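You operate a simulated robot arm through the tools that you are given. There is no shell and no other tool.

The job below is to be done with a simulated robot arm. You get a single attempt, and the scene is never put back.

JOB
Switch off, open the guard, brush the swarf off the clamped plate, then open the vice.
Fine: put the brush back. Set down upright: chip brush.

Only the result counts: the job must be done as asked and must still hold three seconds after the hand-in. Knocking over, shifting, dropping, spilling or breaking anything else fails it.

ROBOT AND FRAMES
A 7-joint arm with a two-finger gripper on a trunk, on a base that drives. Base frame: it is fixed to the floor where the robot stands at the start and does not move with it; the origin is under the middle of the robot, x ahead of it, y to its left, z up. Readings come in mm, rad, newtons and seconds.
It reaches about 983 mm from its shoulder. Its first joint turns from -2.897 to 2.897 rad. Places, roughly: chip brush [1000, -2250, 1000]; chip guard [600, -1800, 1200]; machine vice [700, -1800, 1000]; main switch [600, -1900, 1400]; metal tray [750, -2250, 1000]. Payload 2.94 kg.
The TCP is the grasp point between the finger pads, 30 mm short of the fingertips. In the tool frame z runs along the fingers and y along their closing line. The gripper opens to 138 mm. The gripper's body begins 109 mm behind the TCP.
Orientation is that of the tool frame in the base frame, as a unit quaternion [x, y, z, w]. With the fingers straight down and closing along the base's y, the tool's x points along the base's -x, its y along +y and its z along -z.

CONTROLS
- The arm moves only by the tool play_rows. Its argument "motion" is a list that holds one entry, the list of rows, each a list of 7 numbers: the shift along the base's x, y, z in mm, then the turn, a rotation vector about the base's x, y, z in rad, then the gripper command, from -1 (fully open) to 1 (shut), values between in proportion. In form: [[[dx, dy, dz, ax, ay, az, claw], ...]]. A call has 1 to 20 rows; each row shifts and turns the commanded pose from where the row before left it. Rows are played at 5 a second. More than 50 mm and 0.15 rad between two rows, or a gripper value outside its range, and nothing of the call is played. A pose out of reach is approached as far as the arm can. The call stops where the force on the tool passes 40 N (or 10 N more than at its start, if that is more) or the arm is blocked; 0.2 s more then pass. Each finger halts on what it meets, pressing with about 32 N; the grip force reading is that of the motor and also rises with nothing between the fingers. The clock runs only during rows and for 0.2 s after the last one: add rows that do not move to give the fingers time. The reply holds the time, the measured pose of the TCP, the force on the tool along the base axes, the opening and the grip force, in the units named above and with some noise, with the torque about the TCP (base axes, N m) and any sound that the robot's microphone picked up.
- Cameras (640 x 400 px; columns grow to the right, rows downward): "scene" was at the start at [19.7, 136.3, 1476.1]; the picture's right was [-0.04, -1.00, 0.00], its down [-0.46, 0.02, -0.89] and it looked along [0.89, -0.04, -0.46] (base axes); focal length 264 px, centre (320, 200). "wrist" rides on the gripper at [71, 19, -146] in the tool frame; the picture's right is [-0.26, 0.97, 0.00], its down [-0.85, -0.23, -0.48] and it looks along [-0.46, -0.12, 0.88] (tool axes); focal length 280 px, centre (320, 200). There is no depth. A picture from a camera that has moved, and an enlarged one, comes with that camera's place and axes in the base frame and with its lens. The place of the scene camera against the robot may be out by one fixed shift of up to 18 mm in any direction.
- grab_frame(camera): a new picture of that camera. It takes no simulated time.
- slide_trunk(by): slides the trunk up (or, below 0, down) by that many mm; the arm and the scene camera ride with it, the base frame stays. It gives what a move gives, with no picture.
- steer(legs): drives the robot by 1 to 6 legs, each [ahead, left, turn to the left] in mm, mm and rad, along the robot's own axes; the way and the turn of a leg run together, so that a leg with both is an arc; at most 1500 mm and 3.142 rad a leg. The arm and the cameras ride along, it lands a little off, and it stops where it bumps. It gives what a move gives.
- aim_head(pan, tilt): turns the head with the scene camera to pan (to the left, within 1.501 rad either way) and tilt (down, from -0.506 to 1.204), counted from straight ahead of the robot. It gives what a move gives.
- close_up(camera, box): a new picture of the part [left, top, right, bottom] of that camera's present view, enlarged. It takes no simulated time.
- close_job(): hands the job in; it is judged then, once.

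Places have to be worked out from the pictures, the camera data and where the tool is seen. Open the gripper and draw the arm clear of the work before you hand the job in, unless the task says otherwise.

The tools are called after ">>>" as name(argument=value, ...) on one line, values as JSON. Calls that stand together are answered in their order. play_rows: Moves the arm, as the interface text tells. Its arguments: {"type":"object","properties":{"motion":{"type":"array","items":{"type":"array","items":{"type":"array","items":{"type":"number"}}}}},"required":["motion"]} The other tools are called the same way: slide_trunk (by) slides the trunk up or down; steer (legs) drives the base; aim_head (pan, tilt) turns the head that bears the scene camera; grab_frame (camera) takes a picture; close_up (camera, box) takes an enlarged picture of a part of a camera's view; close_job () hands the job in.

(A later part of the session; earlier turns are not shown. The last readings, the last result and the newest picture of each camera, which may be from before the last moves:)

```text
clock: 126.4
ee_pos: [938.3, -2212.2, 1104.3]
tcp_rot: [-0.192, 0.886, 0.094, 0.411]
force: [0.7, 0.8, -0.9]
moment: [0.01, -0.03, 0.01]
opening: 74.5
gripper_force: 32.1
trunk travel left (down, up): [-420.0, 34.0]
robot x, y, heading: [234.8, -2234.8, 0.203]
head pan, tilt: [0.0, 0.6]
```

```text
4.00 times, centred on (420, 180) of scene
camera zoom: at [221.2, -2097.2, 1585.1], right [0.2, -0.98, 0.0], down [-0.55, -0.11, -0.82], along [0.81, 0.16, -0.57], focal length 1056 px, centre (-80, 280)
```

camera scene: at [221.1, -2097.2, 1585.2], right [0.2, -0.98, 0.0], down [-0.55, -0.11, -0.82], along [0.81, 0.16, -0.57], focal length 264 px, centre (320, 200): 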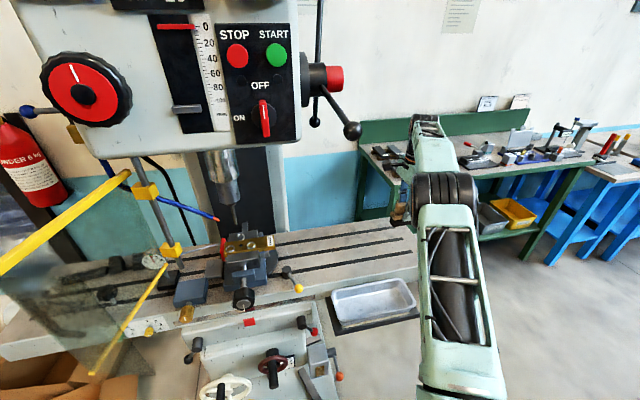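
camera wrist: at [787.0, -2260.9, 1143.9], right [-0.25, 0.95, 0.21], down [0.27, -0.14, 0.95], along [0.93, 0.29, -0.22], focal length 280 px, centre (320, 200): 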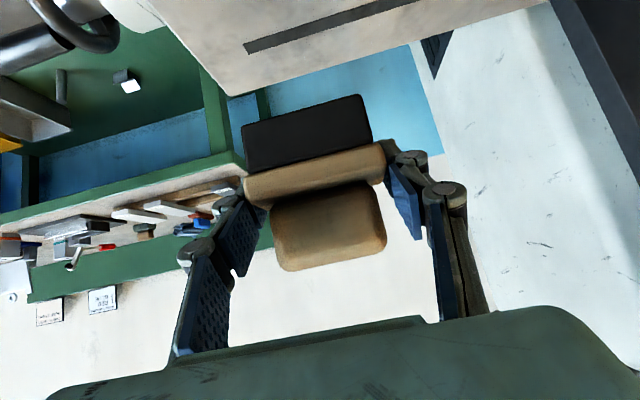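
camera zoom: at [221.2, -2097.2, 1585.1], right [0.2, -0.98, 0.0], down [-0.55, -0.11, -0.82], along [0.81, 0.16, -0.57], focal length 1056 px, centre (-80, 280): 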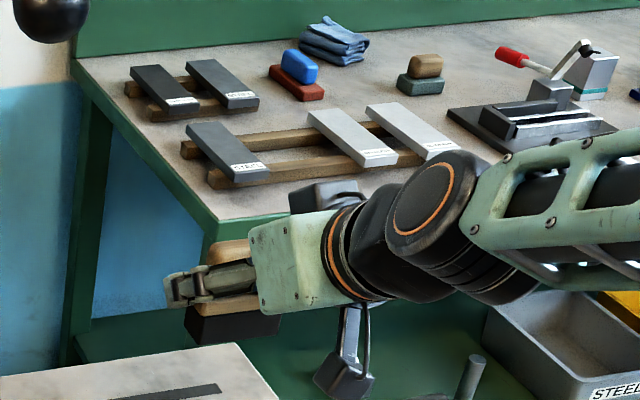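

The brush is held firmly. I'll retract and raise the arm a bit, then drive to about (90,-1960) in front of the vice.

>>> play_rows(motion=[[[-36, -17, 20, 0, 0, 0, 1], [-36, -17, 20, 0, 0, 0, 1], [-36, -17, 20, 0, 0, 0, 1], [-36, -17, 20, 0, 0, 0, 1], [0, 0, 0, 0, 0, 0, 1]]])

>>> steer(legs=[[-85, 300, 0], [0, 0, 0.1]])

>>> grab_frame(camera="scene")

>>> grab_frame(camera="wrist")

```text
clock: 127.6
ee_pos: [794.6, -2277.1, 1183.7]
tcp_rot: [-0.193, 0.886, 0.095, 0.411]
force: [0.0, 0.9, -0.7]
moment: [0.01, 0.01, 0.05]
opening: 74.3
gripper_force: 31.6
trunk travel left (down, up): [-420.0, 34.0]
robot x, y, heading: [232.1, -2234.8, 0.2]
head pan, tilt: [0.0, 0.6]
```

```text
clock: 131.3
ee_pos: [654.3, -1946.1, 1184.2]
tcp_rot: [-0.235, 0.876, 0.114, 0.407]
force: [0.0, -0.2, -0.8]
moment: [0.0, 0.0, -0.02]
opening: 74.6
gripper_force: 32.4
trunk travel left (down, up): [-420.0, 34.0]
robot x, y, heading: [90.9, -1959.3, 0.297]
head pan, tilt: [0.0, 0.6]
```

```text
taken
camera scene: at [66.8, -1822.3, 1585.2], right [0.29, -0.96, 0.0], down [-0.54, -0.16, -0.82], along [0.79, 0.24, -0.57], focal length 264 px, centre (320, 200)
```

scene: 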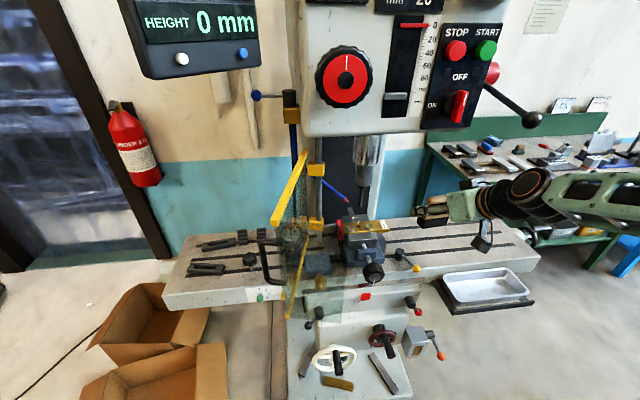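

```text
taken
camera wrist: at [509.5, -2010.8, 1223.0], right [-0.34, 0.92, 0.21], down [0.28, -0.11, 0.95], along [0.9, 0.38, -0.22], focal length 280 px, centre (320, 200)
```

wrist: 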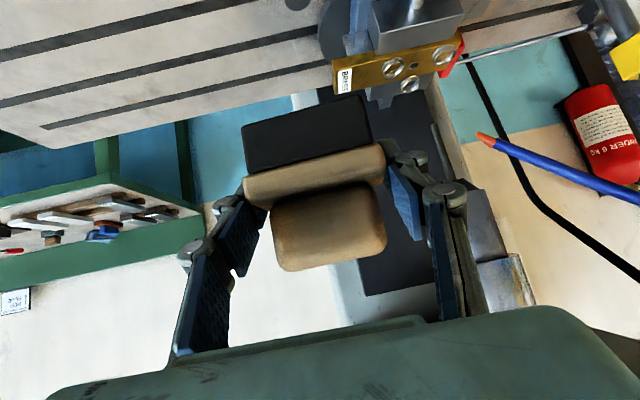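

The wrist camera sees the plate and curls. I'll straighten the yaw and shift left ~110 mm and slightly lower for a second view to triangulate the plate.

>>> play_rows(motion=[[[-5, 30, -10, 0, 0, -0.05, 1], [-5, 30, -10, 0, 0, -0.05, 1], [0, 30, -10, 0, 0, 0, 1], [0, 25, 0, 0, 0, 0, 1], [0, 0, 0, 0, 0, 0, 1]]])

>>> grab_frame(camera="wrist")

>>> close_up(camera="scene", box=[260, 140, 460, 300])

```text
clock: 132.5
ee_pos: [645.9, -1833.0, 1152.3]
tcp_rot: [-0.191, 0.886, 0.094, 0.411]
force: [0.0, 0.2, -1.3]
moment: [0.02, 0.03, 0.0]
opening: 74.3
gripper_force: 32.3
trunk travel left (down, up): [-420.0, 34.0]
robot x, y, heading: [88.9, -1956.8, 0.296]
head pan, tilt: [0.0, 0.6]
```

```text
taken
camera wrist: at [494.0, -1882.5, 1191.4], right [-0.24, 0.95, 0.21], down [0.27, -0.14, 0.95], along [0.93, 0.29, -0.22], focal length 280 px, centre (320, 200)
```

wrist: 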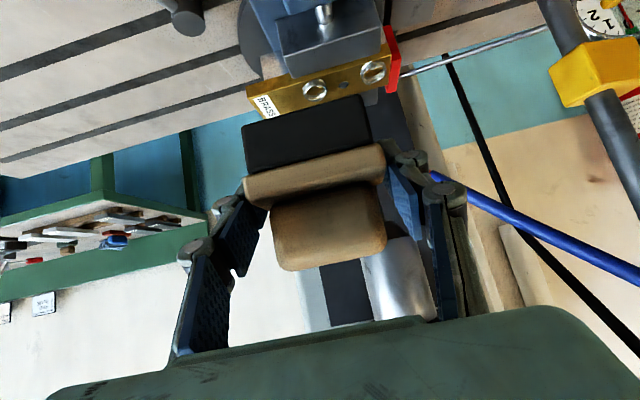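

```text
2.50 times, centred on (360, 220) of scene
camera zoom: at [66.7, -1822.6, 1585.2], right [0.29, -0.96, 0.0], down [-0.54, -0.16, -0.83], along [0.79, 0.24, -0.56], focal length 660 px, centre (220, 150)
```

zoom: 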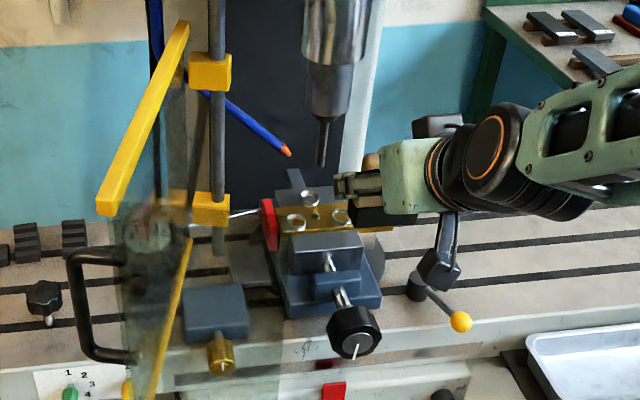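

Triangulated from the wrist: curl 1 ≈ (710,-1729), curl 2 ≈ (735,-1785), plate top z ≈ 1013, hole/drill axis ≈ (724,-1755). I'll zoom on the vice to judge the jaw heights.

>>> close_up(camera="scene", box=[335, 195, 425, 250])

>>> close_up(camera="wrist", box=[230, 0, 430, 125])

```text
7.11 times, centred on (380, 222) of scene
camera zoom: at [66.7, -1822.6, 1585.2], right [0.29, -0.96, 0.0], down [-0.54, -0.16, -0.83], along [0.79, 0.24, -0.56], focal length 1877 px, centre (-107, 40)
```

zoom: 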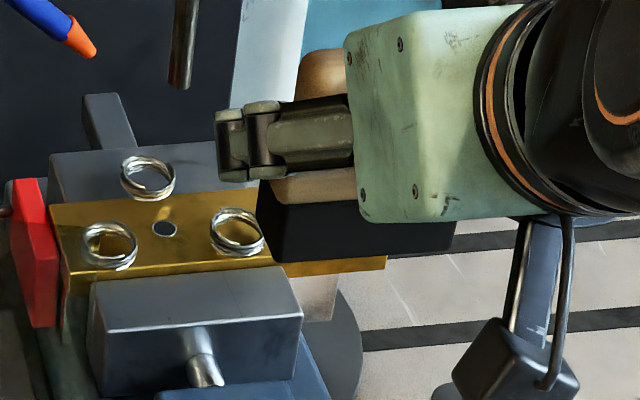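

```text
3.20 times, centred on (330, 62) of wrist
camera zoom: at [494.0, -1882.5, 1191.4], right [-0.24, 0.95, 0.21], down [0.27, -0.14, 0.95], along [0.93, 0.29, -0.22], focal length 897 px, centre (288, 640)
```

zoom: 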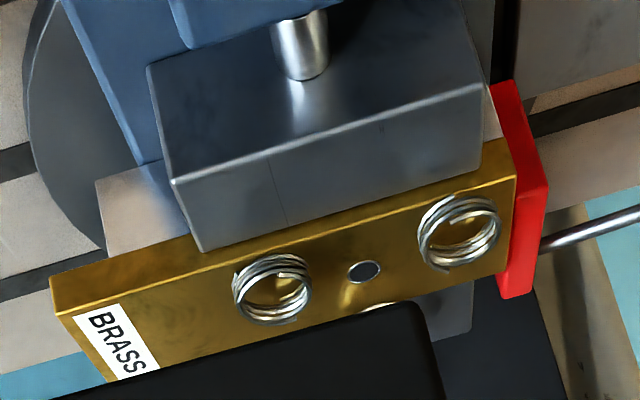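

The brush (≈95 mm tall) can't pass under the drill tip in this grip, so the handle would hit the drill. Better: hold it with its long axis pointing into the machine and push the curls rearward on either side of the drill. I'll go to a free table spot right of the vice, (850,-2020), to regrasp.

>>> play_rows(motion=[[[34, -31.2, 0, 0, 0, 0, 1], [34, -31.2, 0, 0, 0, 0, 1], [34, -31.2, 0, 0, 0, 0, 1], [34, -31.2, 0, 0, 0, 0, 1], [34, -31.2, 0, 0, 0, 0, 1], [34, -31.2, 0, 0, 0, 0, 1], [0, 0, 0, 0, 0, 0, 1]]])

>>> grab_frame(camera="scene")

>>> grab_frame(camera="wrist")

```text
clock: 134.1
ee_pos: [849.6, -2018.9, 1154.7]
tcp_rot: [-0.191, 0.886, 0.093, 0.411]
force: [-0.5, 0.8, -1.1]
moment: [-0.02, 0.0, 0.02]
opening: 74.1
gripper_force: 31.6
trunk travel left (down, up): [-420.0, 34.0]
robot x, y, heading: [92.9, -1958.2, 0.296]
head pan, tilt: [0.0, 0.6]
```

```text
taken
camera scene: at [66.5, -1822.3, 1585.2], right [0.29, -0.96, 0.0], down [-0.54, -0.16, -0.83], along [0.79, 0.24, -0.56], focal length 264 px, centre (320, 200)
```

scene: 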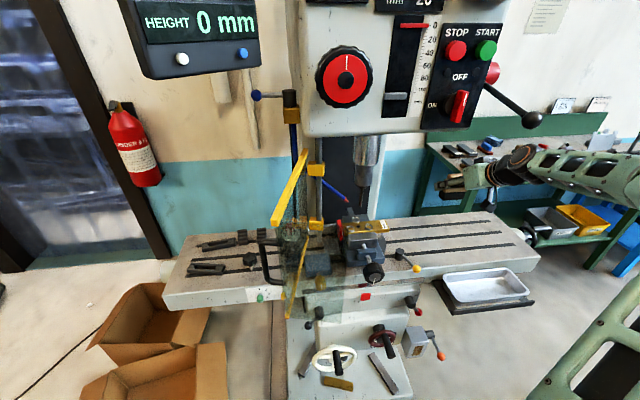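

```text
taken
camera wrist: at [699.3, -2069.1, 1193.7], right [-0.25, 0.95, 0.21], down [0.27, -0.14, 0.95], along [0.93, 0.29, -0.22], focal length 280 px, centre (320, 200)
```

wrist: 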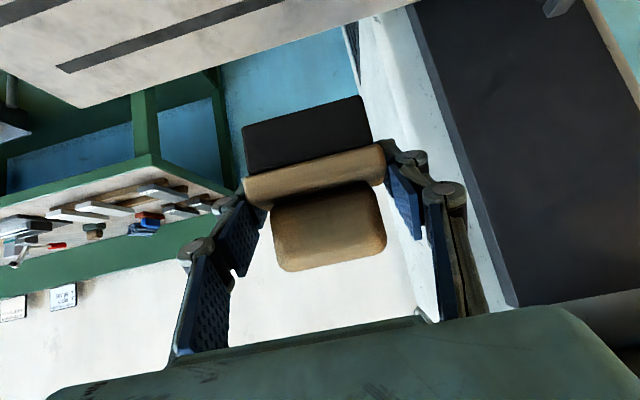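

Clear table below. Lower the brush to the table here, watching the force at the end.

>>> play_rows(motion=[[[0, 0, -45, 0, 0, 0, 1], [0, 0, -45, 0, 0, 0, 1], [0, 0, -45, 0, 0, 0, 1], [0, 0, -30, 0, 0, 0, 1], [0, 0, -10, 0, 0, 0, 1], [0, 0, -4, 0, 0, 0, 1], [0, 0, 0, 0, 0, 0, 1]]])

```text
clock: 135.7
ee_pos: [849.0, -2018.9, 975.1]
tcp_rot: [-0.19, 0.887, 0.093, 0.411]
force: [-0.1, -0.5, -1.7]
moment: [-0.02, -0.05, -0.01]
opening: 74.4
gripper_force: 31.9
trunk travel left (down, up): [-420.0, 34.0]
robot x, y, heading: [90.9, -1959.5, 0.3]
head pan, tilt: [0.0, 0.6]
```

>>> play_rows(motion=[[[0, 0, -1.5, 0, 0, 0, 1], [0, 0, -1, 0, 0, 0, 1], [0, 0, 0, 0, 0, 0, 1]]])

>>> close_up(camera="scene", box=[400, 160, 560, 260])

```text
clock: 136.5
ee_pos: [850.1, -2019.2, 973.7]
tcp_rot: [-0.191, 0.886, 0.093, 0.411]
force: [-0.2, -0.1, 2.5]
moment: [-0.08, 0.03, -0.02]
opening: 74.5
gripper_force: 31.3
trunk travel left (down, up): [-420.0, 34.0]
robot x, y, heading: [85.9, -1960.4, 0.292]
head pan, tilt: [0.0, 0.6]
```

```text
4.00 times, centred on (480, 210) of scene
camera zoom: at [66.3, -1822.4, 1585.2], right [0.29, -0.96, 0.0], down [-0.54, -0.16, -0.83], along [0.79, 0.24, -0.56], focal length 1056 px, centre (-320, 160)
```

zoom: 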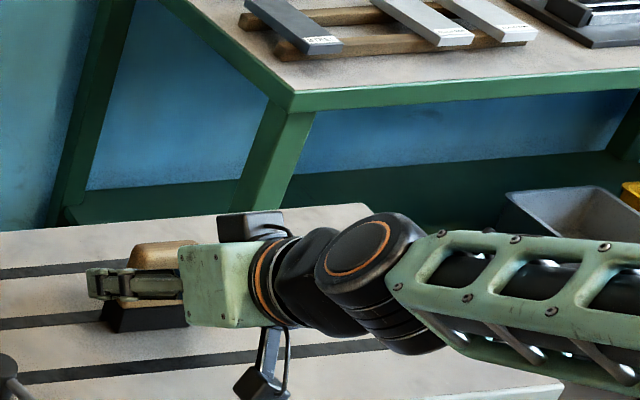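

Contact confirmed (+2.5 N). Release, retreat along the tool axis, bring the tool vertical above the brush and yaw it to grip across its width.

>>> play_rows(motion=[[[0, 0, 0, 0, 0, 0, 0.0], [0, 0, 0, 0, 0, 0, -0.3], [0, 0, 0, 0, 0, 0, -0.45], [-25.4, -11.8, 23.6, 0, 0, 0, -0.45], [-25.4, -11.8, 23.6, 0, 0, 0, -0.45], [-25.4, -11.8, 23.6, 0, 0, 0, -0.45], [0, 0, 20, 0, 0, 0, -0.3], [14, 6.7, 12, -0.0617, 0.1318, 0, 0], [14, 6.7, 12, -0.0617, 0.1318, 0, 0], [14, 6.7, 12, -0.0617, 0.1318, 0, 0], [14, 6.7, 12, -0.0617, 0.1318, 0, 0], [14, 6.7, 12, -0.0617, 0.1318, 0, 0], [14, 6.7, 0, -0.0617, 0.1318, 0, 0], [0, 0, 0, 0, 0, 0, 0]]])

>>> play_rows(motion=[[[0, 0, 0, 0, 0, -0.1428, 0], [0, 0, 0, 0, 0, -0.1428, 0], [0, 0, 0, 0, 0, -0.1428, 0], [0, 0, 0, 0, 0, -0.1428, 0], [0, 0, 0, 0, 0, -0.1428, 0], [0, 0, 0, 0, 0, -0.1428, 0], [0, 0, 0, 0, 0, -0.1428, 0], [0, 0, 0, 0, 0, -0.1428, 0], [0, 0, 0, 0, 0, -0.1428, 0], [0, 0, 0, 0, 0, -0.1428, 0], [0, 0, 0, 0, 0, -0.1428, 0], [0, 0, 0, 0, 0, 0, 0]]])

>>> grab_frame(camera="wrist")

>>> grab_frame(camera="scene")

```text
clock: 139.5
ee_pos: [796.8, -2015.0, 1106.2]
tcp_rot: [-0.209, 0.978, -0.001, 0.0]
force: [-1.0, 0.6, -0.5]
moment: [-0.09, 0.02, 0.02]
opening: 69.1
gripper_force: 0.0
out of reach, approached as far as the arm can: row 12, 13
trunk travel left (down, up): [-420.0, 34.0]
robot x, y, heading: [88.4, -1961.6, 0.296]
head pan, tilt: [0.0, 0.6]
```

```text
clock: 142.1
ee_pos: [792.6, -2025.3, 1104.7]
tcp_rot: [0.547, 0.837, 0.004, -0.004]
force: [0.2, 0.3, -0.4]
moment: [0.0, -0.01, 0.0]
opening: 68.9
gripper_force: 0.1
trunk travel left (down, up): [-420.0, 34.0]
robot x, y, heading: [88.1, -1959.3, 0.298]
head pan, tilt: [0.0, 0.6]
```

```text
taken
camera wrist: at [782.7, -1954.9, 1250.1], right [0.99, 0.15, 0.0], down [0.13, -0.87, 0.47], along [0.07, -0.46, -0.88], focal length 280 px, centre (320, 200)
```

wrist: 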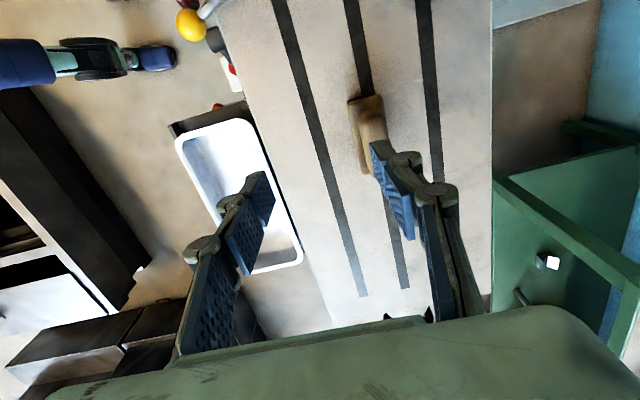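

```text
taken
camera scene: at [63.2, -1835.0, 1586.2], right [0.29, -0.96, -0.01], down [-0.54, -0.16, -0.83], along [0.79, 0.25, -0.56], focal length 264 px, centre (320, 200)
```

scene: 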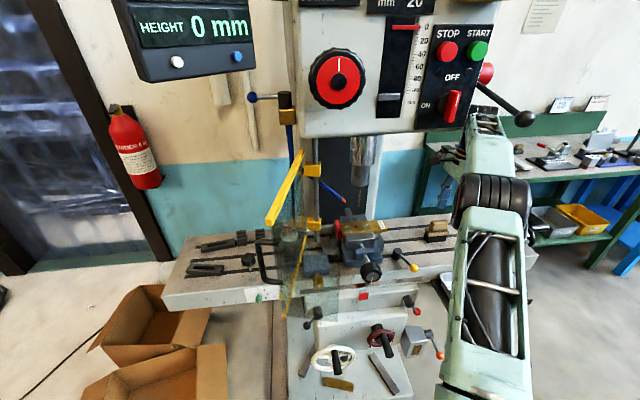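

The vertical pose at 770 mm is out of reach; I'll move the base closer on the right side, to about (190,-2080).

>>> steer(legs=[[62, -145, 0]])

>>> play_rows(motion=[[[0, 0, 0, 0, 0, 0, 0]]])

>>> grab_frame(camera="wrist")

```text
clock: 144.0
ee_pos: [874.0, -2086.4, 1096.7]
tcp_rot: [0.53, 0.848, -0.015, 0.001]
force: [0.0, 0.4, 0.0]
moment: [0.03, 0.01, 0.02]
opening: 69.0
gripper_force: 0.0
trunk travel left (down, up): [-420.0, 34.0]
robot x, y, heading: [193.6, -2077.0, 0.3]
head pan, tilt: [0.0, 0.6]
```

```text
clock: 144.4
ee_pos: [892.1, -2108.4, 1088.9]
tcp_rot: [0.53, 0.848, -0.009, -0.016]
force: [-1.9, 0.6, -2.0]
moment: [0.0, -0.16, -0.01]
opening: 69.1
gripper_force: 0.0
trunk travel left (down, up): [-420.0, 34.0]
robot x, y, heading: [189.3, -2078.0, 0.302]
head pan, tilt: [0.0, 0.6]
```

```text
taken
camera wrist: at [883.4, -2038.7, 1233.8], right [0.98, 0.19, -0.03], down [0.18, -0.87, 0.47], along [0.06, -0.46, -0.88], focal length 280 px, centre (320, 200)
```

wrist: 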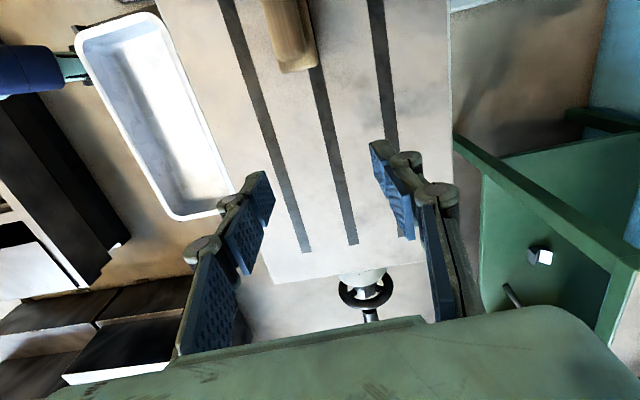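

The arm is still settling toward its previous out-of-reach command. I'll bring the command back over the brush in steps and then check.

>>> play_rows(motion=[[[-25.5, 29.3, 5, 0, 0, 0, 0], [-25.5, 29.3, 5, 0, 0, 0, 0], [-25.5, 29.3, 0, 0, 0, 0, 0], [-25.5, 29.3, 0, 0, 0, 0, 0], [0, 0, 0, 0, 0, 0, 0], [0, 0, 0, 0, 0, 0, 0]]])

>>> grab_frame(camera="wrist")

```text
clock: 145.3
ee_pos: [781.4, -2096.3, 986.0]
tcp_rot: [0.572, 0.812, -0.065, -0.097]
force: [0.4, 1.0, -0.6]
moment: [-0.08, 0.02, 0.04]
opening: 69.0
gripper_force: 0.0
trunk travel left (down, up): [-420.0, 34.0]
robot x, y, heading: [190.1, -2086.8, 0.288]
head pan, tilt: [0.0, 0.6]
stopped in row 4: the arm was blocked; the commanded pose is now the measured one
```

```text
taken
camera wrist: at [809.7, -2025.4, 1128.4], right [0.97, 0.08, -0.23], down [0.18, -0.88, 0.44], along [-0.17, -0.47, -0.87], focal length 280 px, centre (320, 200)
```

wrist: 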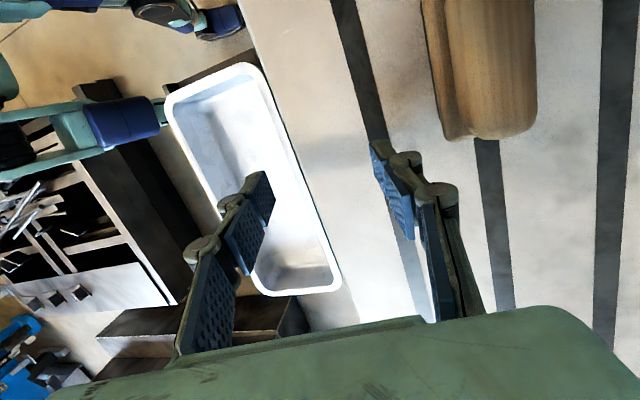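

The arm moved unexpectedly and was blocked with the tool low and tilted. I'll look before doing anything else.

>>> grab_frame(camera="scene")

>>> close_up(camera="scene", box=[360, 140, 600, 320])

```text
taken
camera scene: at [174.5, -1966.5, 1588.2], right [0.28, -0.96, -0.02], down [-0.55, -0.15, -0.82], along [0.79, 0.24, -0.57], focal length 264 px, centre (320, 200)
```

scene: 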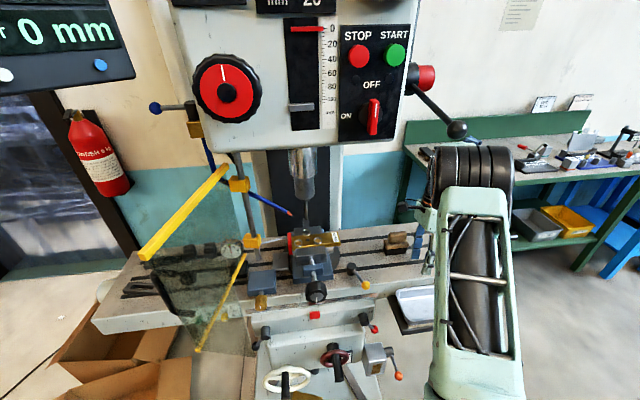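

```text
2.22 times, centred on (480, 230) of scene
camera zoom: at [174.5, -1966.5, 1588.2], right [0.28, -0.96, -0.02], down [-0.55, -0.15, -0.82], along [0.79, 0.24, -0.57], focal length 587 px, centre (-36, 133)
```

zoom: 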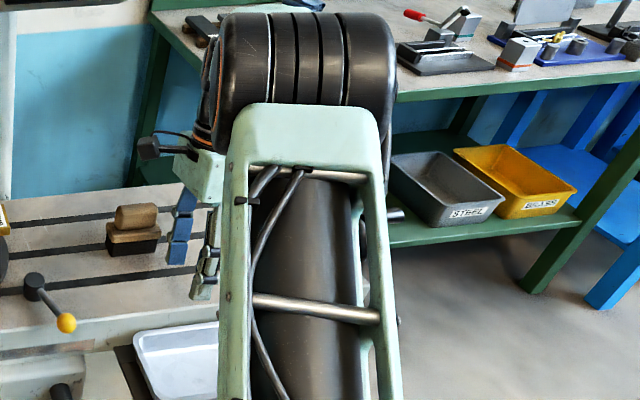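

The brush still stands; the tool hangs to the right of it. I'll raise the tool straight up carefully.

>>> play_rows(motion=[[[0, 0, 15, 0, 0, 0, 0], [0, 0, 15, 0, 0, 0, 0], [0, 0, 20, 0, 0, 0, 0], [0, 0, 0, 0, 0, 0, 0]]])

>>> grab_frame(camera="scene")

```text
clock: 146.5
ee_pos: [760.7, -2103.9, 996.9]
tcp_rot: [0.576, 0.802, -0.093, -0.128]
force: [0.0, 0.9, -0.8]
moment: [-0.1, 0.0, 0.03]
opening: 69.1
gripper_force: 0.1
trunk travel left (down, up): [-420.0, 34.0]
robot x, y, heading: [189.6, -2081.5, 0.287]
head pan, tilt: [0.0, 0.6]
stopped in row 4: the arm was blocked; the commanded pose is now the measured one
```

```text
taken
camera scene: at [169.5, -1960.9, 1588.5], right [0.28, -0.96, -0.01], down [-0.54, -0.15, -0.83], along [0.79, 0.24, -0.56], focal length 264 px, centre (320, 200)
```

scene: 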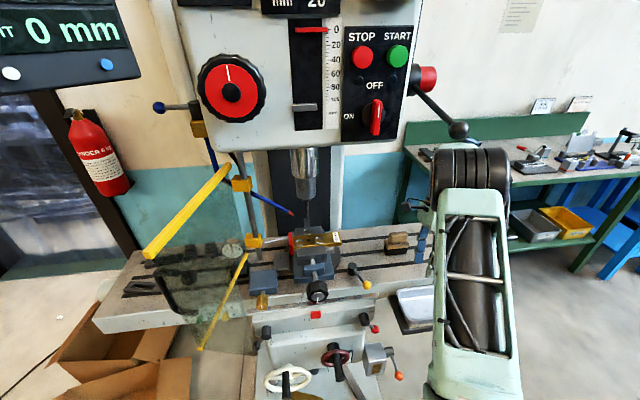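

>>> close_up(camera="scene", box=[380, 60, 540, 200])

>>> aim_head(pan=-0.3, tilt=0.3)

>>> grab_frame(camera="scene")

```text
2.86 times, centred on (460, 130) of scene
camera zoom: at [169.5, -1960.9, 1588.5], right [0.28, -0.96, -0.01], down [-0.54, -0.15, -0.83], along [0.79, 0.24, -0.56], focal length 754 px, centre (-80, 400)
```

zoom: 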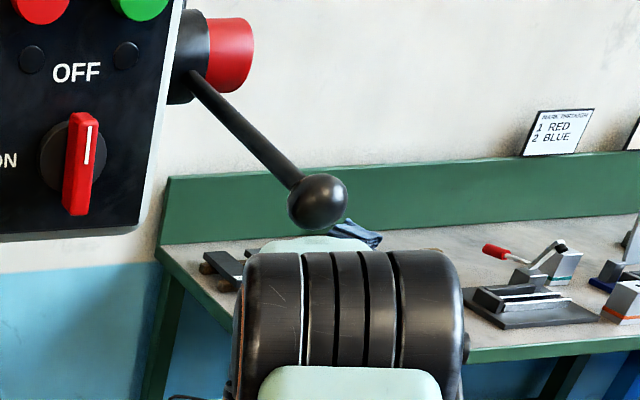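

```text
clock: 147.3
ee_pos: [764.9, -2100.8, 998.1]
tcp_rot: [0.575, 0.804, -0.09, -0.126]
force: [-0.2, -0.5, -0.6]
moment: [0.01, 0.0, 0.0]
opening: 69.0
gripper_force: 0.0
trunk travel left (down, up): [-420.0, 34.0]
robot x, y, heading: [189.3, -2084.0, 0.288]
head pan, tilt: [-0.3, 0.3]
```

```text
taken
camera scene: at [178.5, -1988.9, 1613.8], right [-0.01, -1.0, -0.01], down [-0.3, 0.02, -0.95], along [0.95, 0.0, -0.3], focal length 264 px, centre (320, 200)
```

scene: 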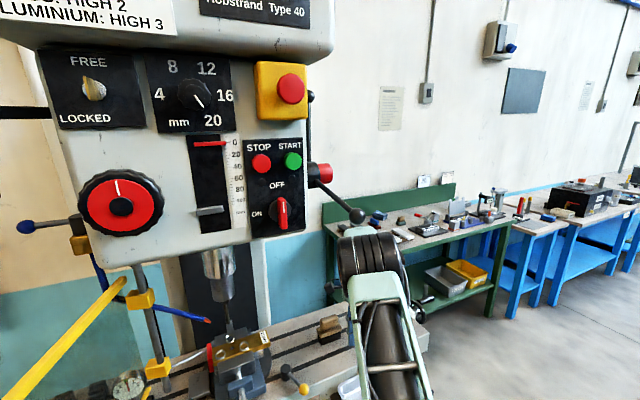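

The quill lever's ball is right above the elbow link and is likely what blocks the arm. I'll back the base straight away from it to free the elbow without pushing the lever.

>>> steer(legs=[[-120, 0, 0]])

>>> grab_frame(camera="scene")

```text
clock: 148.6
ee_pos: [652.9, -2120.7, 1004.8]
tcp_rot: [0.571, 0.807, -0.091, -0.115]
force: [0.6, -0.2, -0.9]
moment: [0.02, -0.04, -0.01]
opening: 68.9
gripper_force: 0.1
trunk travel left (down, up): [-420.0, 34.0]
robot x, y, heading: [77.2, -2115.4, 0.29]
head pan, tilt: [-0.3, 0.3]
```

```text
taken
camera scene: at [62.4, -2005.8, 1612.7], right [-0.01, -1.0, 0.0], down [-0.3, 0.0, -0.96], along [0.96, -0.01, -0.3], focal length 264 px, centre (320, 200)
```

scene: 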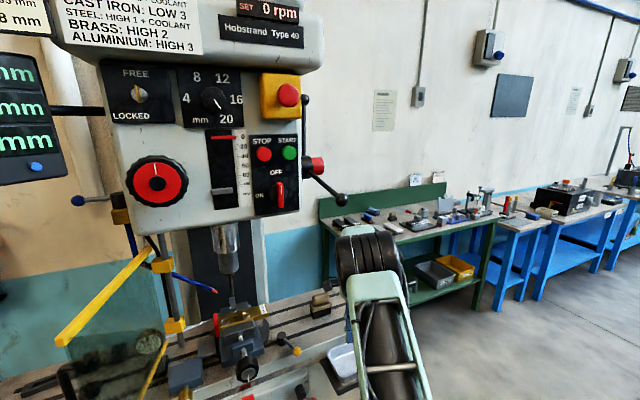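

Free of the lever, which looks unmoved (quill scale still at 0). Now raise and straighten the tool.

>>> play_rows(motion=[[[-5, 0, 30, 0, -0.1, 0, 0], [-5, 0, 30, 0, -0.1, 0, 0], [-5, 0, 30, 0, -0.1, 0, 0], [0, 0, 30, 0, 0, 0, 0], [0, 0, 0, 0, 0, 0, 0]]])

>>> grab_frame(camera="wrist")

>>> close_up(camera="scene", box=[200, 120, 440, 380])

```text
clock: 149.8
ee_pos: [636.9, -2117.4, 1124.0]
tcp_rot: [0.578, 0.816, -0.005, 0.006]
force: [-0.2, 0.3, 0.5]
moment: [0.0, 0.0, 0.01]
opening: 69.2
gripper_force: 0.0
trunk travel left (down, up): [-420.0, 34.0]
robot x, y, heading: [76.6, -2117.2, 0.287]
head pan, tilt: [-0.3, 0.3]
```

```text
taken
camera wrist: at [631.4, -2044.3, 1268.4], right [1.0, 0.07, 0.0], down [0.06, -0.87, 0.49], along [0.04, -0.49, -0.87], focal length 280 px, centre (320, 200)
```

wrist: 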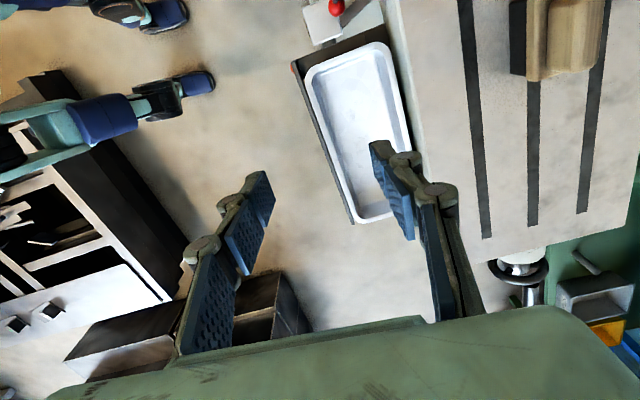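

```text
1.54 times, centred on (320, 250) of scene
camera zoom: at [63.1, -2005.5, 1612.6], right [-0.01, -1.0, 0.0], down [-0.3, 0.0, -0.96], along [0.96, -0.01, -0.3], focal length 406 px, centre (320, 123)
```

zoom: 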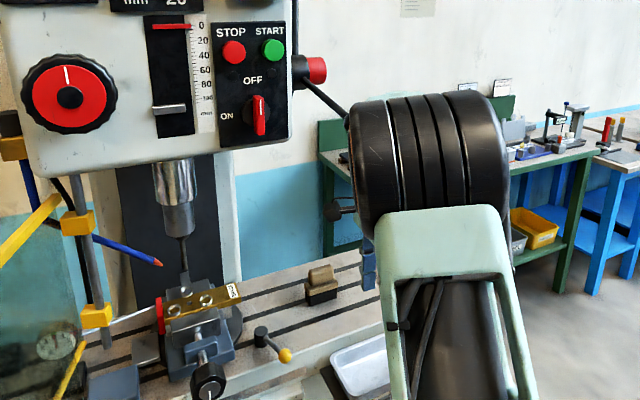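

Arm is fine again. The lever ball hangs right where the forearm passes, so I'll work with the trunk lower. First pull the tool back from under the lever, then lower the trunk stepwise.

>>> play_rows(motion=[[[-38, -11, 0, 0, 0, 0, 0], [-38, -11, 0, 0, 0, 0, 0], [-38, -11, 0, 0, 0, 0, 0], [0, 0, 0, 0, 0, 0, 0]]])

>>> slide_trunk(by=-90)

>>> play_rows(motion=[[[0, 0, 40, 0, 0, 0, 0], [0, 0, 40, 0, 0, 0, 0], [0, 0, 0, 0, 0, 0, 0]]])

>>> slide_trunk(by=-80)

>>> play_rows(motion=[[[0, 0, 40, 0, 0, 0, 0], [0, 0, 30, 0, 0, 0, 0], [0, 0, 0, 0, 0, 0, 0]]])

>>> grab_frame(camera="scene")

```text
clock: 150.8
ee_pos: [521.0, -2152.4, 1123.3]
tcp_rot: [0.579, 0.815, -0.006, 0.006]
force: [0.2, -0.1, -1.0]
moment: [-0.03, -0.02, -0.01]
opening: 68.9
gripper_force: 0.1
trunk travel left (down, up): [-420.0, 34.0]
robot x, y, heading: [77.6, -2116.2, 0.29]
head pan, tilt: [-0.3, 0.3]
```

```text
clock: 152.0
ee_pos: [522.1, -2153.1, 1032.4]
tcp_rot: [0.578, 0.816, -0.005, 0.006]
force: [1.1, 0.6, 0.3]
moment: [0.0, 0.03, -0.01]
opening: 69.0
gripper_force: 0.0
trunk travel left (down, up): [-330.0, 124.0]
robot x, y, heading: [78.2, -2115.0, 0.287]
head pan, tilt: [-0.3, 0.3]
```

```text
clock: 152.8
ee_pos: [521.5, -2152.9, 1113.6]
tcp_rot: [0.58, 0.815, -0.005, 0.008]
force: [0.2, 0.0, 0.4]
moment: [-0.03, 0.03, 0.0]
opening: 69.1
gripper_force: 0.0
trunk travel left (down, up): [-330.0, 124.0]
robot x, y, heading: [77.0, -2116.0, 0.292]
head pan, tilt: [-0.3, 0.3]
```

```text
clock: 154.0
ee_pos: [521.0, -2151.8, 1032.7]
tcp_rot: [0.578, 0.816, -0.005, 0.007]
force: [0.5, 0.6, 1.0]
moment: [0.0, -0.02, -0.03]
opening: 69.1
gripper_force: 0.0
trunk travel left (down, up): [-250.0, 204.0]
robot x, y, heading: [77.0, -2117.6, 0.289]
head pan, tilt: [-0.3, 0.3]
```

```text
clock: 154.8
ee_pos: [520.8, -2151.5, 1101.2]
tcp_rot: [0.578, 0.816, -0.004, 0.007]
force: [-0.2, 1.0, 0.9]
moment: [0.03, 0.01, 0.02]
opening: 69.1
gripper_force: 0.0
trunk travel left (down, up): [-250.0, 204.0]
robot x, y, heading: [76.5, -2114.2, 0.289]
head pan, tilt: [-0.3, 0.3]
```

```text
taken
camera scene: at [63.0, -2005.5, 1442.6], right [-0.01, -1.0, 0.0], down [-0.3, 0.0, -0.96], along [0.96, -0.01, -0.3], focal length 264 px, centre (320, 200)
```

scene: 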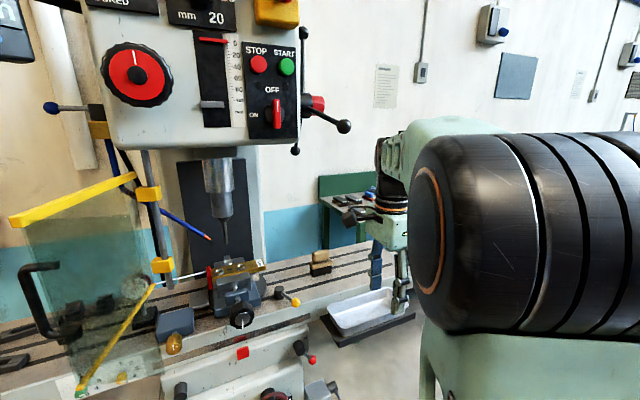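

Trunk lowered by 170; lever still in place. Now with the tool at z≈1060 I'll drive forward 110 mm and extend to the brush under the lever.

>>> play_rows(motion=[[[0, 0, -20, 0, 0, 0.09, 0], [0, 0, -20, 0, 0, 0, 0], [0, 0, 0, 0, 0, 0, 0]]])

>>> steer(legs=[[110, 0, 0]])

>>> grab_frame(camera="scene")

```text
clock: 155.6
ee_pos: [520.7, -2152.0, 1061.0]
tcp_rot: [0.542, 0.841, -0.005, 0.006]
force: [-0.6, -0.2, 0.6]
moment: [0.02, 0.01, -0.01]
opening: 68.9
gripper_force: 0.0
trunk travel left (down, up): [-250.0, 204.0]
robot x, y, heading: [76.4, -2107.9, 0.289]
head pan, tilt: [-0.3, 0.3]
```

```text
clock: 156.8
ee_pos: [622.0, -2122.0, 1061.1]
tcp_rot: [0.54, 0.841, -0.005, 0.006]
force: [0.1, 0.3, -0.3]
moment: [0.04, -0.03, 0.0]
opening: 69.1
gripper_force: 0.0
trunk travel left (down, up): [-250.0, 204.0]
robot x, y, heading: [179.1, -2084.8, 0.289]
head pan, tilt: [-0.3, 0.3]
```

```text
taken
camera scene: at [165.5, -1974.8, 1442.6], right [-0.01, -1.0, 0.0], down [-0.3, 0.0, -0.96], along [0.96, -0.01, -0.3], focal length 264 px, centre (320, 200)
```

scene: 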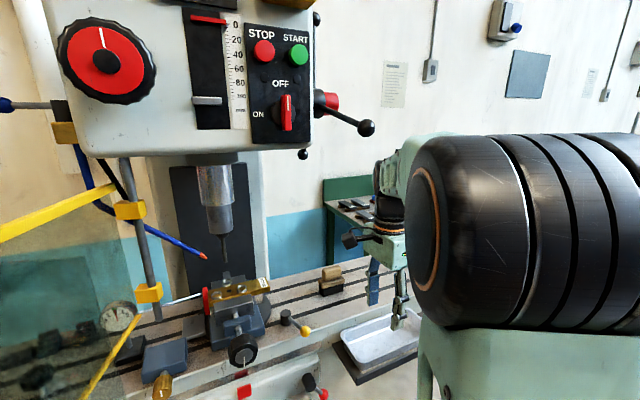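

Plenty of room under the lever now. Extend toward the brush.

>>> play_rows(motion=[[[39, 14, 0, 0, 0, 0, 0], [39, 14, 0, 0, 0, 0, 0], [39, 14, 0, 0, 0, 0, 0], [39, 14, 0, 0, 0, 0, 0], [0, 0, 0, 0, 0, 0, 0]]])

>>> grab_frame(camera="wrist")

>>> grab_frame(camera="scene")

```text
clock: 158.0
ee_pos: [780.4, -2064.4, 1061.1]
tcp_rot: [0.541, 0.841, -0.004, 0.007]
force: [0.5, 0.0, -0.9]
moment: [-0.03, 0.03, 0.04]
opening: 69.2
gripper_force: 0.1
trunk travel left (down, up): [-250.0, 204.0]
robot x, y, heading: [179.4, -2086.9, 0.288]
head pan, tilt: [-0.3, 0.3]
```

```text
taken
camera wrist: at [766.9, -1992.0, 1205.7], right [0.99, 0.16, 0.0], down [0.14, -0.86, 0.49], along [0.08, -0.48, -0.87], focal length 280 px, centre (320, 200)
```

wrist: 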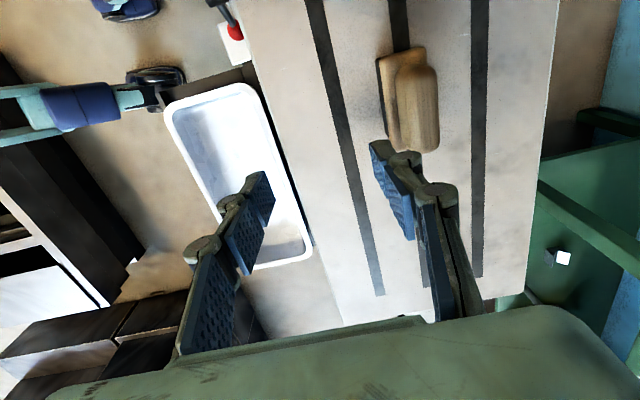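

```text
taken
camera scene: at [165.5, -1974.8, 1442.7], right [-0.01, -1.0, 0.0], down [-0.3, 0.0, -0.96], along [0.96, -0.01, -0.3], focal length 264 px, centre (320, 200)
```

scene: 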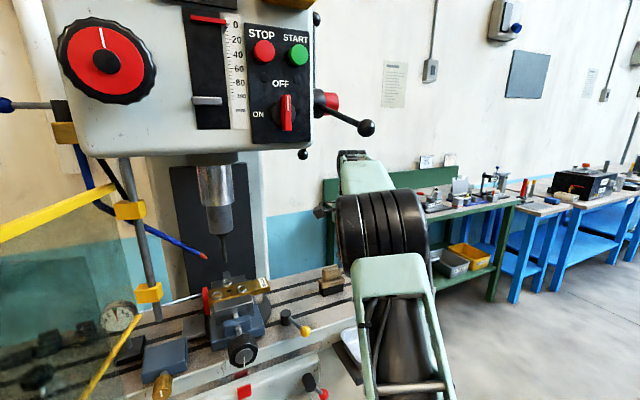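

The brush centre projects to about (839,-2020). Move over it.

>>> play_rows(motion=[[[30, 22, 0, 0, 0, 0, 0], [29, 22, 0, 0, 0, 0, 0], [0, 0, 0, 0, 0, 0, 0]]])

>>> grab_frame(camera="wrist")

```text
clock: 158.8
ee_pos: [839.2, -2019.5, 1061.4]
tcp_rot: [0.543, 0.84, -0.004, 0.008]
force: [-0.8, 0.3, 0.6]
moment: [0.04, -0.03, -0.01]
opening: 69.0
gripper_force: 0.1
trunk travel left (down, up): [-250.0, 204.0]
robot x, y, heading: [177.9, -2087.0, 0.291]
head pan, tilt: [-0.3, 0.3]
```

```text
taken
camera wrist: at [827.0, -1947.7, 1205.1], right [0.99, 0.16, 0.0], down [0.14, -0.86, 0.49], along [0.08, -0.48, -0.87], focal length 280 px, centre (320, 200)
```

wrist: 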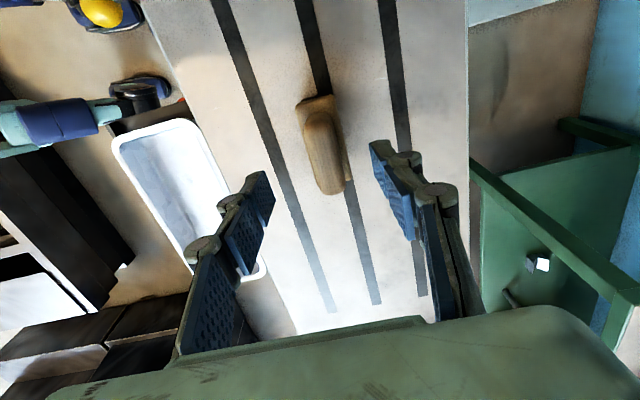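

Aligned. Descend to z ≈ 988 and grip across the width.

>>> play_rows(motion=[[[3, 0.5, -30, 0, 0, 0, 0], [0, 0, -30, 0, 0, 0, 0], [0, 0, -13, 0, 0, 0, 0], [0, 0, 0, 0, 0, 0, 0.4], [0, 0, 0, 0, 0, 0, 0.7], [0, 0, 0, 0, 0, 0, 1], [0, 0, 0, 0, 0, 0, 1], [0, 0, 0, 0, 0, 0, 1]]])

>>> grab_frame(camera="wrist")

```text
clock: 160.6
ee_pos: [841.8, -2021.2, 987.1]
tcp_rot: [0.541, 0.841, -0.004, 0.007]
force: [0.3, 1.2, -0.4]
moment: [0.02, 0.04, -0.02]
opening: 33.2
gripper_force: 32.5
trunk travel left (down, up): [-250.0, 204.0]
robot x, y, heading: [179.6, -2084.8, 0.289]
head pan, tilt: [-0.3, 0.3]
```

```text
taken
camera wrist: at [828.6, -1947.3, 1130.6], right [0.99, 0.16, 0.0], down [0.14, -0.86, 0.49], along [0.08, -0.48, -0.87], focal length 280 px, centre (320, 200)
```

wrist: 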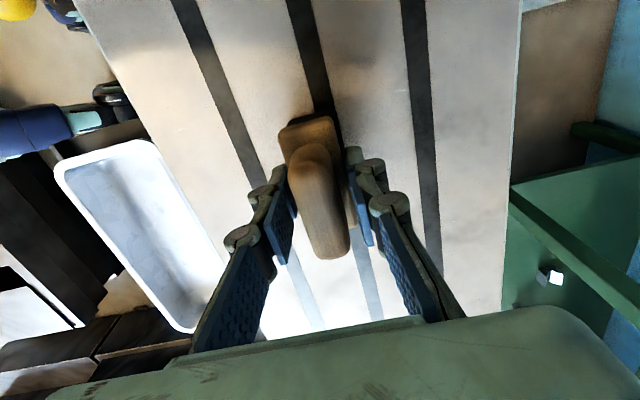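

Gripped. Lift 40 mm, yaw back +90°, and set it down again with its long axis into the machine.

>>> play_rows(motion=[[[0, 0, 20, 0, 0, 0, 1], [0, 0, 20, 0, 0, 0, 1], [0, 0, 0, 0, 0, 0.1428, 1], [0, 0, 0, 0, 0, 0.1428, 1], [0, 0, 0, 0, 0, 0.1428, 1], [0, 0, 0, 0, 0, 0.1428, 1], [0, 0, 0, 0, 0, 0.1428, 1], [0, 0, 0, 0, 0, 0.1428, 1], [0, 0, 0, 0, 0, 0.1428, 1], [0, 0, 0, 0, 0, 0.1428, 1], [0, 0, 0, 0, 0, 0.1428, 1], [0, 0, 0, 0, 0, 0.1428, 1], [0, 0, 0, 0, 0, 0.1428, 1], [0, 0, 0, 0, 0, 0, 1], [0, 0, -20, 0, 0, 0, 1], [0, 0, -17, 0, 0, 0, 1], [0, 0, -2, 0, 0, 0, 1], [0, 0, 0, 0, 0, 0, 1]]])

>>> grab_frame(camera="wrist")

>>> grab_frame(camera="scene")

```text
clock: 164.4
ee_pos: [841.0, -2019.6, 989.6]
tcp_rot: [-0.211, 0.977, 0.002, 0.007]
force: [0.4, 0.6, -1.2]
moment: [0.0, 0.0, 0.03]
opening: 33.1
gripper_force: 32.2
trunk travel left (down, up): [-250.0, 204.0]
robot x, y, heading: [180.9, -2089.5, 0.29]
head pan, tilt: [-0.3, 0.3]
```

```text
taken
camera wrist: at [767.3, -2034.0, 1133.1], right [-0.16, 0.99, 0.0], down [0.86, 0.14, 0.49], along [0.48, 0.08, -0.87], focal length 280 px, centre (320, 200)
```

wrist: 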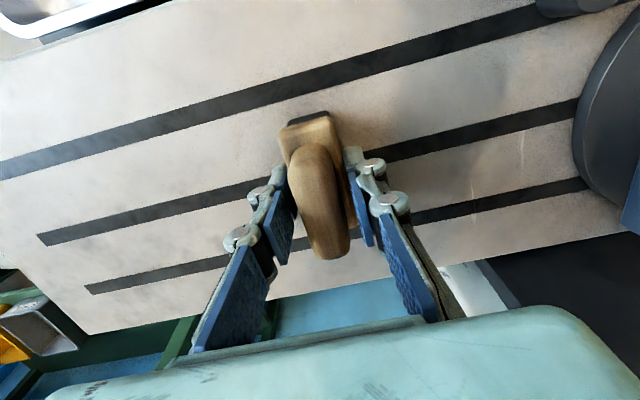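

```text
taken
camera scene: at [165.5, -1974.8, 1442.6], right [-0.01, -1.0, 0.0], down [-0.3, 0.0, -0.96], along [0.96, -0.01, -0.3], focal length 264 px, centre (320, 200)
```

scene: 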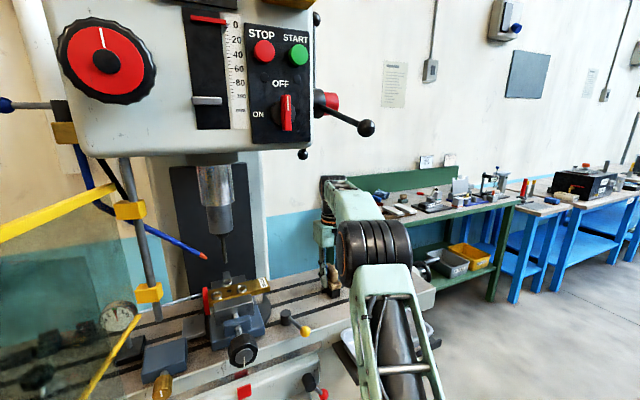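

Lower the last 2 mm, release, rise, then pitch the tool for the new grasp across the width.

>>> play_rows(motion=[[[0, 0, -2.5, 0, 0, 0, 1], [0, 0, 0, 0, 0, 0, 0.7], [0, 0, 0, 0, 0, 0, 0.3], [0, 0, 0, 0, 0, 0, 0.1], [0, 0, 40, 0, 0, 0, 0.1], [0, 0, 40, 0, 0, 0, 0.1], [-13.3, -6.2, -6, 0.0617, -0.1318, 0, 0.1], [-13.3, -6.2, -6, 0.0617, -0.1318, 0, 0.1], [-13.3, -6.2, -6, 0.0617, -0.1318, 0, 0.1], [-13.3, -6.2, -6, 0.0617, -0.1318, 0, 0.1], [-13.3, -6.2, -6, 0.0617, -0.1318, 0, 0.1], [-13.3, -6.2, -6, 0.0617, -0.1318, 0, 0.1], [0, 0, 0, 0, 0, 0, 0.1]]])

>>> grab_frame(camera="wrist")

>>> grab_frame(camera="scene")

```text
clock: 167.2
ee_pos: [762.0, -2058.1, 1030.9]
tcp_rot: [-0.19, 0.883, 0.095, 0.42]
force: [0.1, -0.4, 0.7]
moment: [0.0, 0.06, -0.02]
opening: 62.2
gripper_force: 0.0
trunk travel left (down, up): [-250.0, 204.0]
robot x, y, heading: [178.5, -2086.3, 0.292]
head pan, tilt: [-0.3, 0.3]
```

```text
taken
camera wrist: at [609.7, -2107.9, 1067.2], right [-0.25, 0.94, 0.21], down [0.25, -0.15, 0.96], along [0.94, 0.29, -0.2], focal length 280 px, centre (320, 200)
```

wrist: 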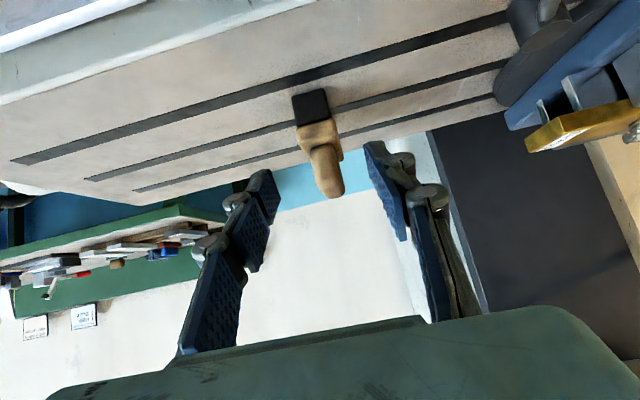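

```text
taken
camera scene: at [165.3, -1974.9, 1442.7], right [-0.01, -1.0, 0.0], down [-0.3, 0.0, -0.96], along [0.96, -0.01, -0.3], focal length 264 px, centre (320, 200)
```

scene: 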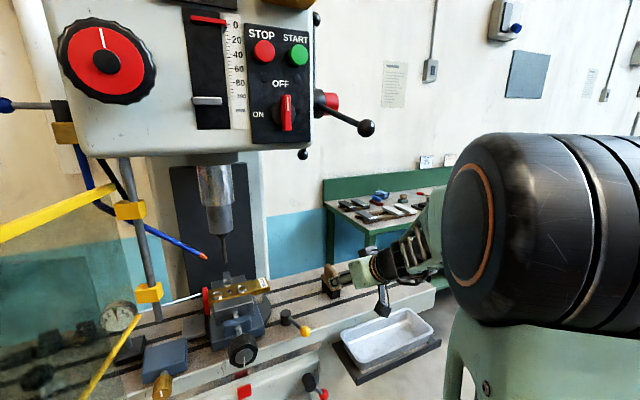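

Aligned with the brush between the fingers. Advance along the tool axis to the grasp position and close.

>>> play_rows(motion=[[[16.8, 8.8, -15.8, 0, 0, 0, 0.1], [16.8, 8.8, -15.8, 0, 0, 0, 0.1], [16.8, 8.8, -15.8, 0, 0, 0, 0.1], [16.8, 8.8, -15.8, 0, 0, 0, 0.1], [0, 0, 0, 0, 0, 0, 0.1]]])

>>> grab_frame(camera="wrist")

>>> close_up(camera="scene", box=[280, 220, 440, 320])

```text
clock: 168.4
ee_pos: [829.6, -2020.7, 968.5]
tcp_rot: [-0.192, 0.882, 0.096, 0.419]
force: [0.0, 0.6, -0.1]
moment: [0.0, -0.01, 0.01]
opening: 62.0
gripper_force: 0.0
trunk travel left (down, up): [-250.0, 204.0]
robot x, y, heading: [182.2, -2089.1, 0.289]
head pan, tilt: [-0.3, 0.3]
```

```text
taken
camera wrist: at [678.8, -2071.6, 1004.4], right [-0.25, 0.94, 0.21], down [0.25, -0.15, 0.96], along [0.93, 0.29, -0.2], focal length 280 px, centre (320, 200)
```

wrist: 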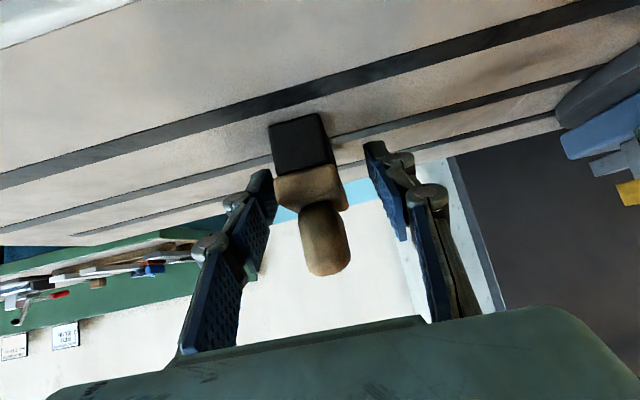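

```text
4.00 times, centred on (360, 270) of scene
camera zoom: at [165.5, -1974.8, 1442.7], right [-0.01, -1.0, 0.0], down [-0.3, 0.0, -0.96], along [0.96, -0.01, -0.3], focal length 1056 px, centre (160, -80)
```

zoom: 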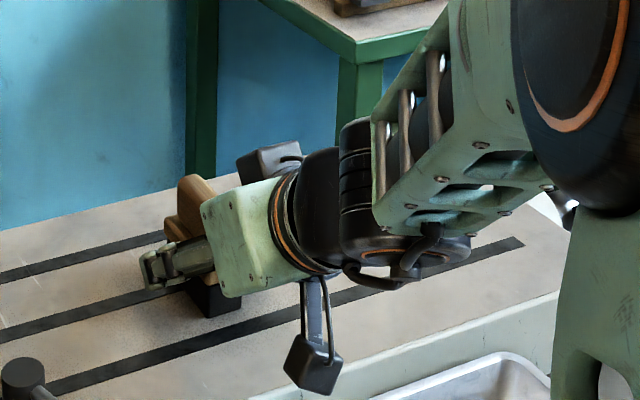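

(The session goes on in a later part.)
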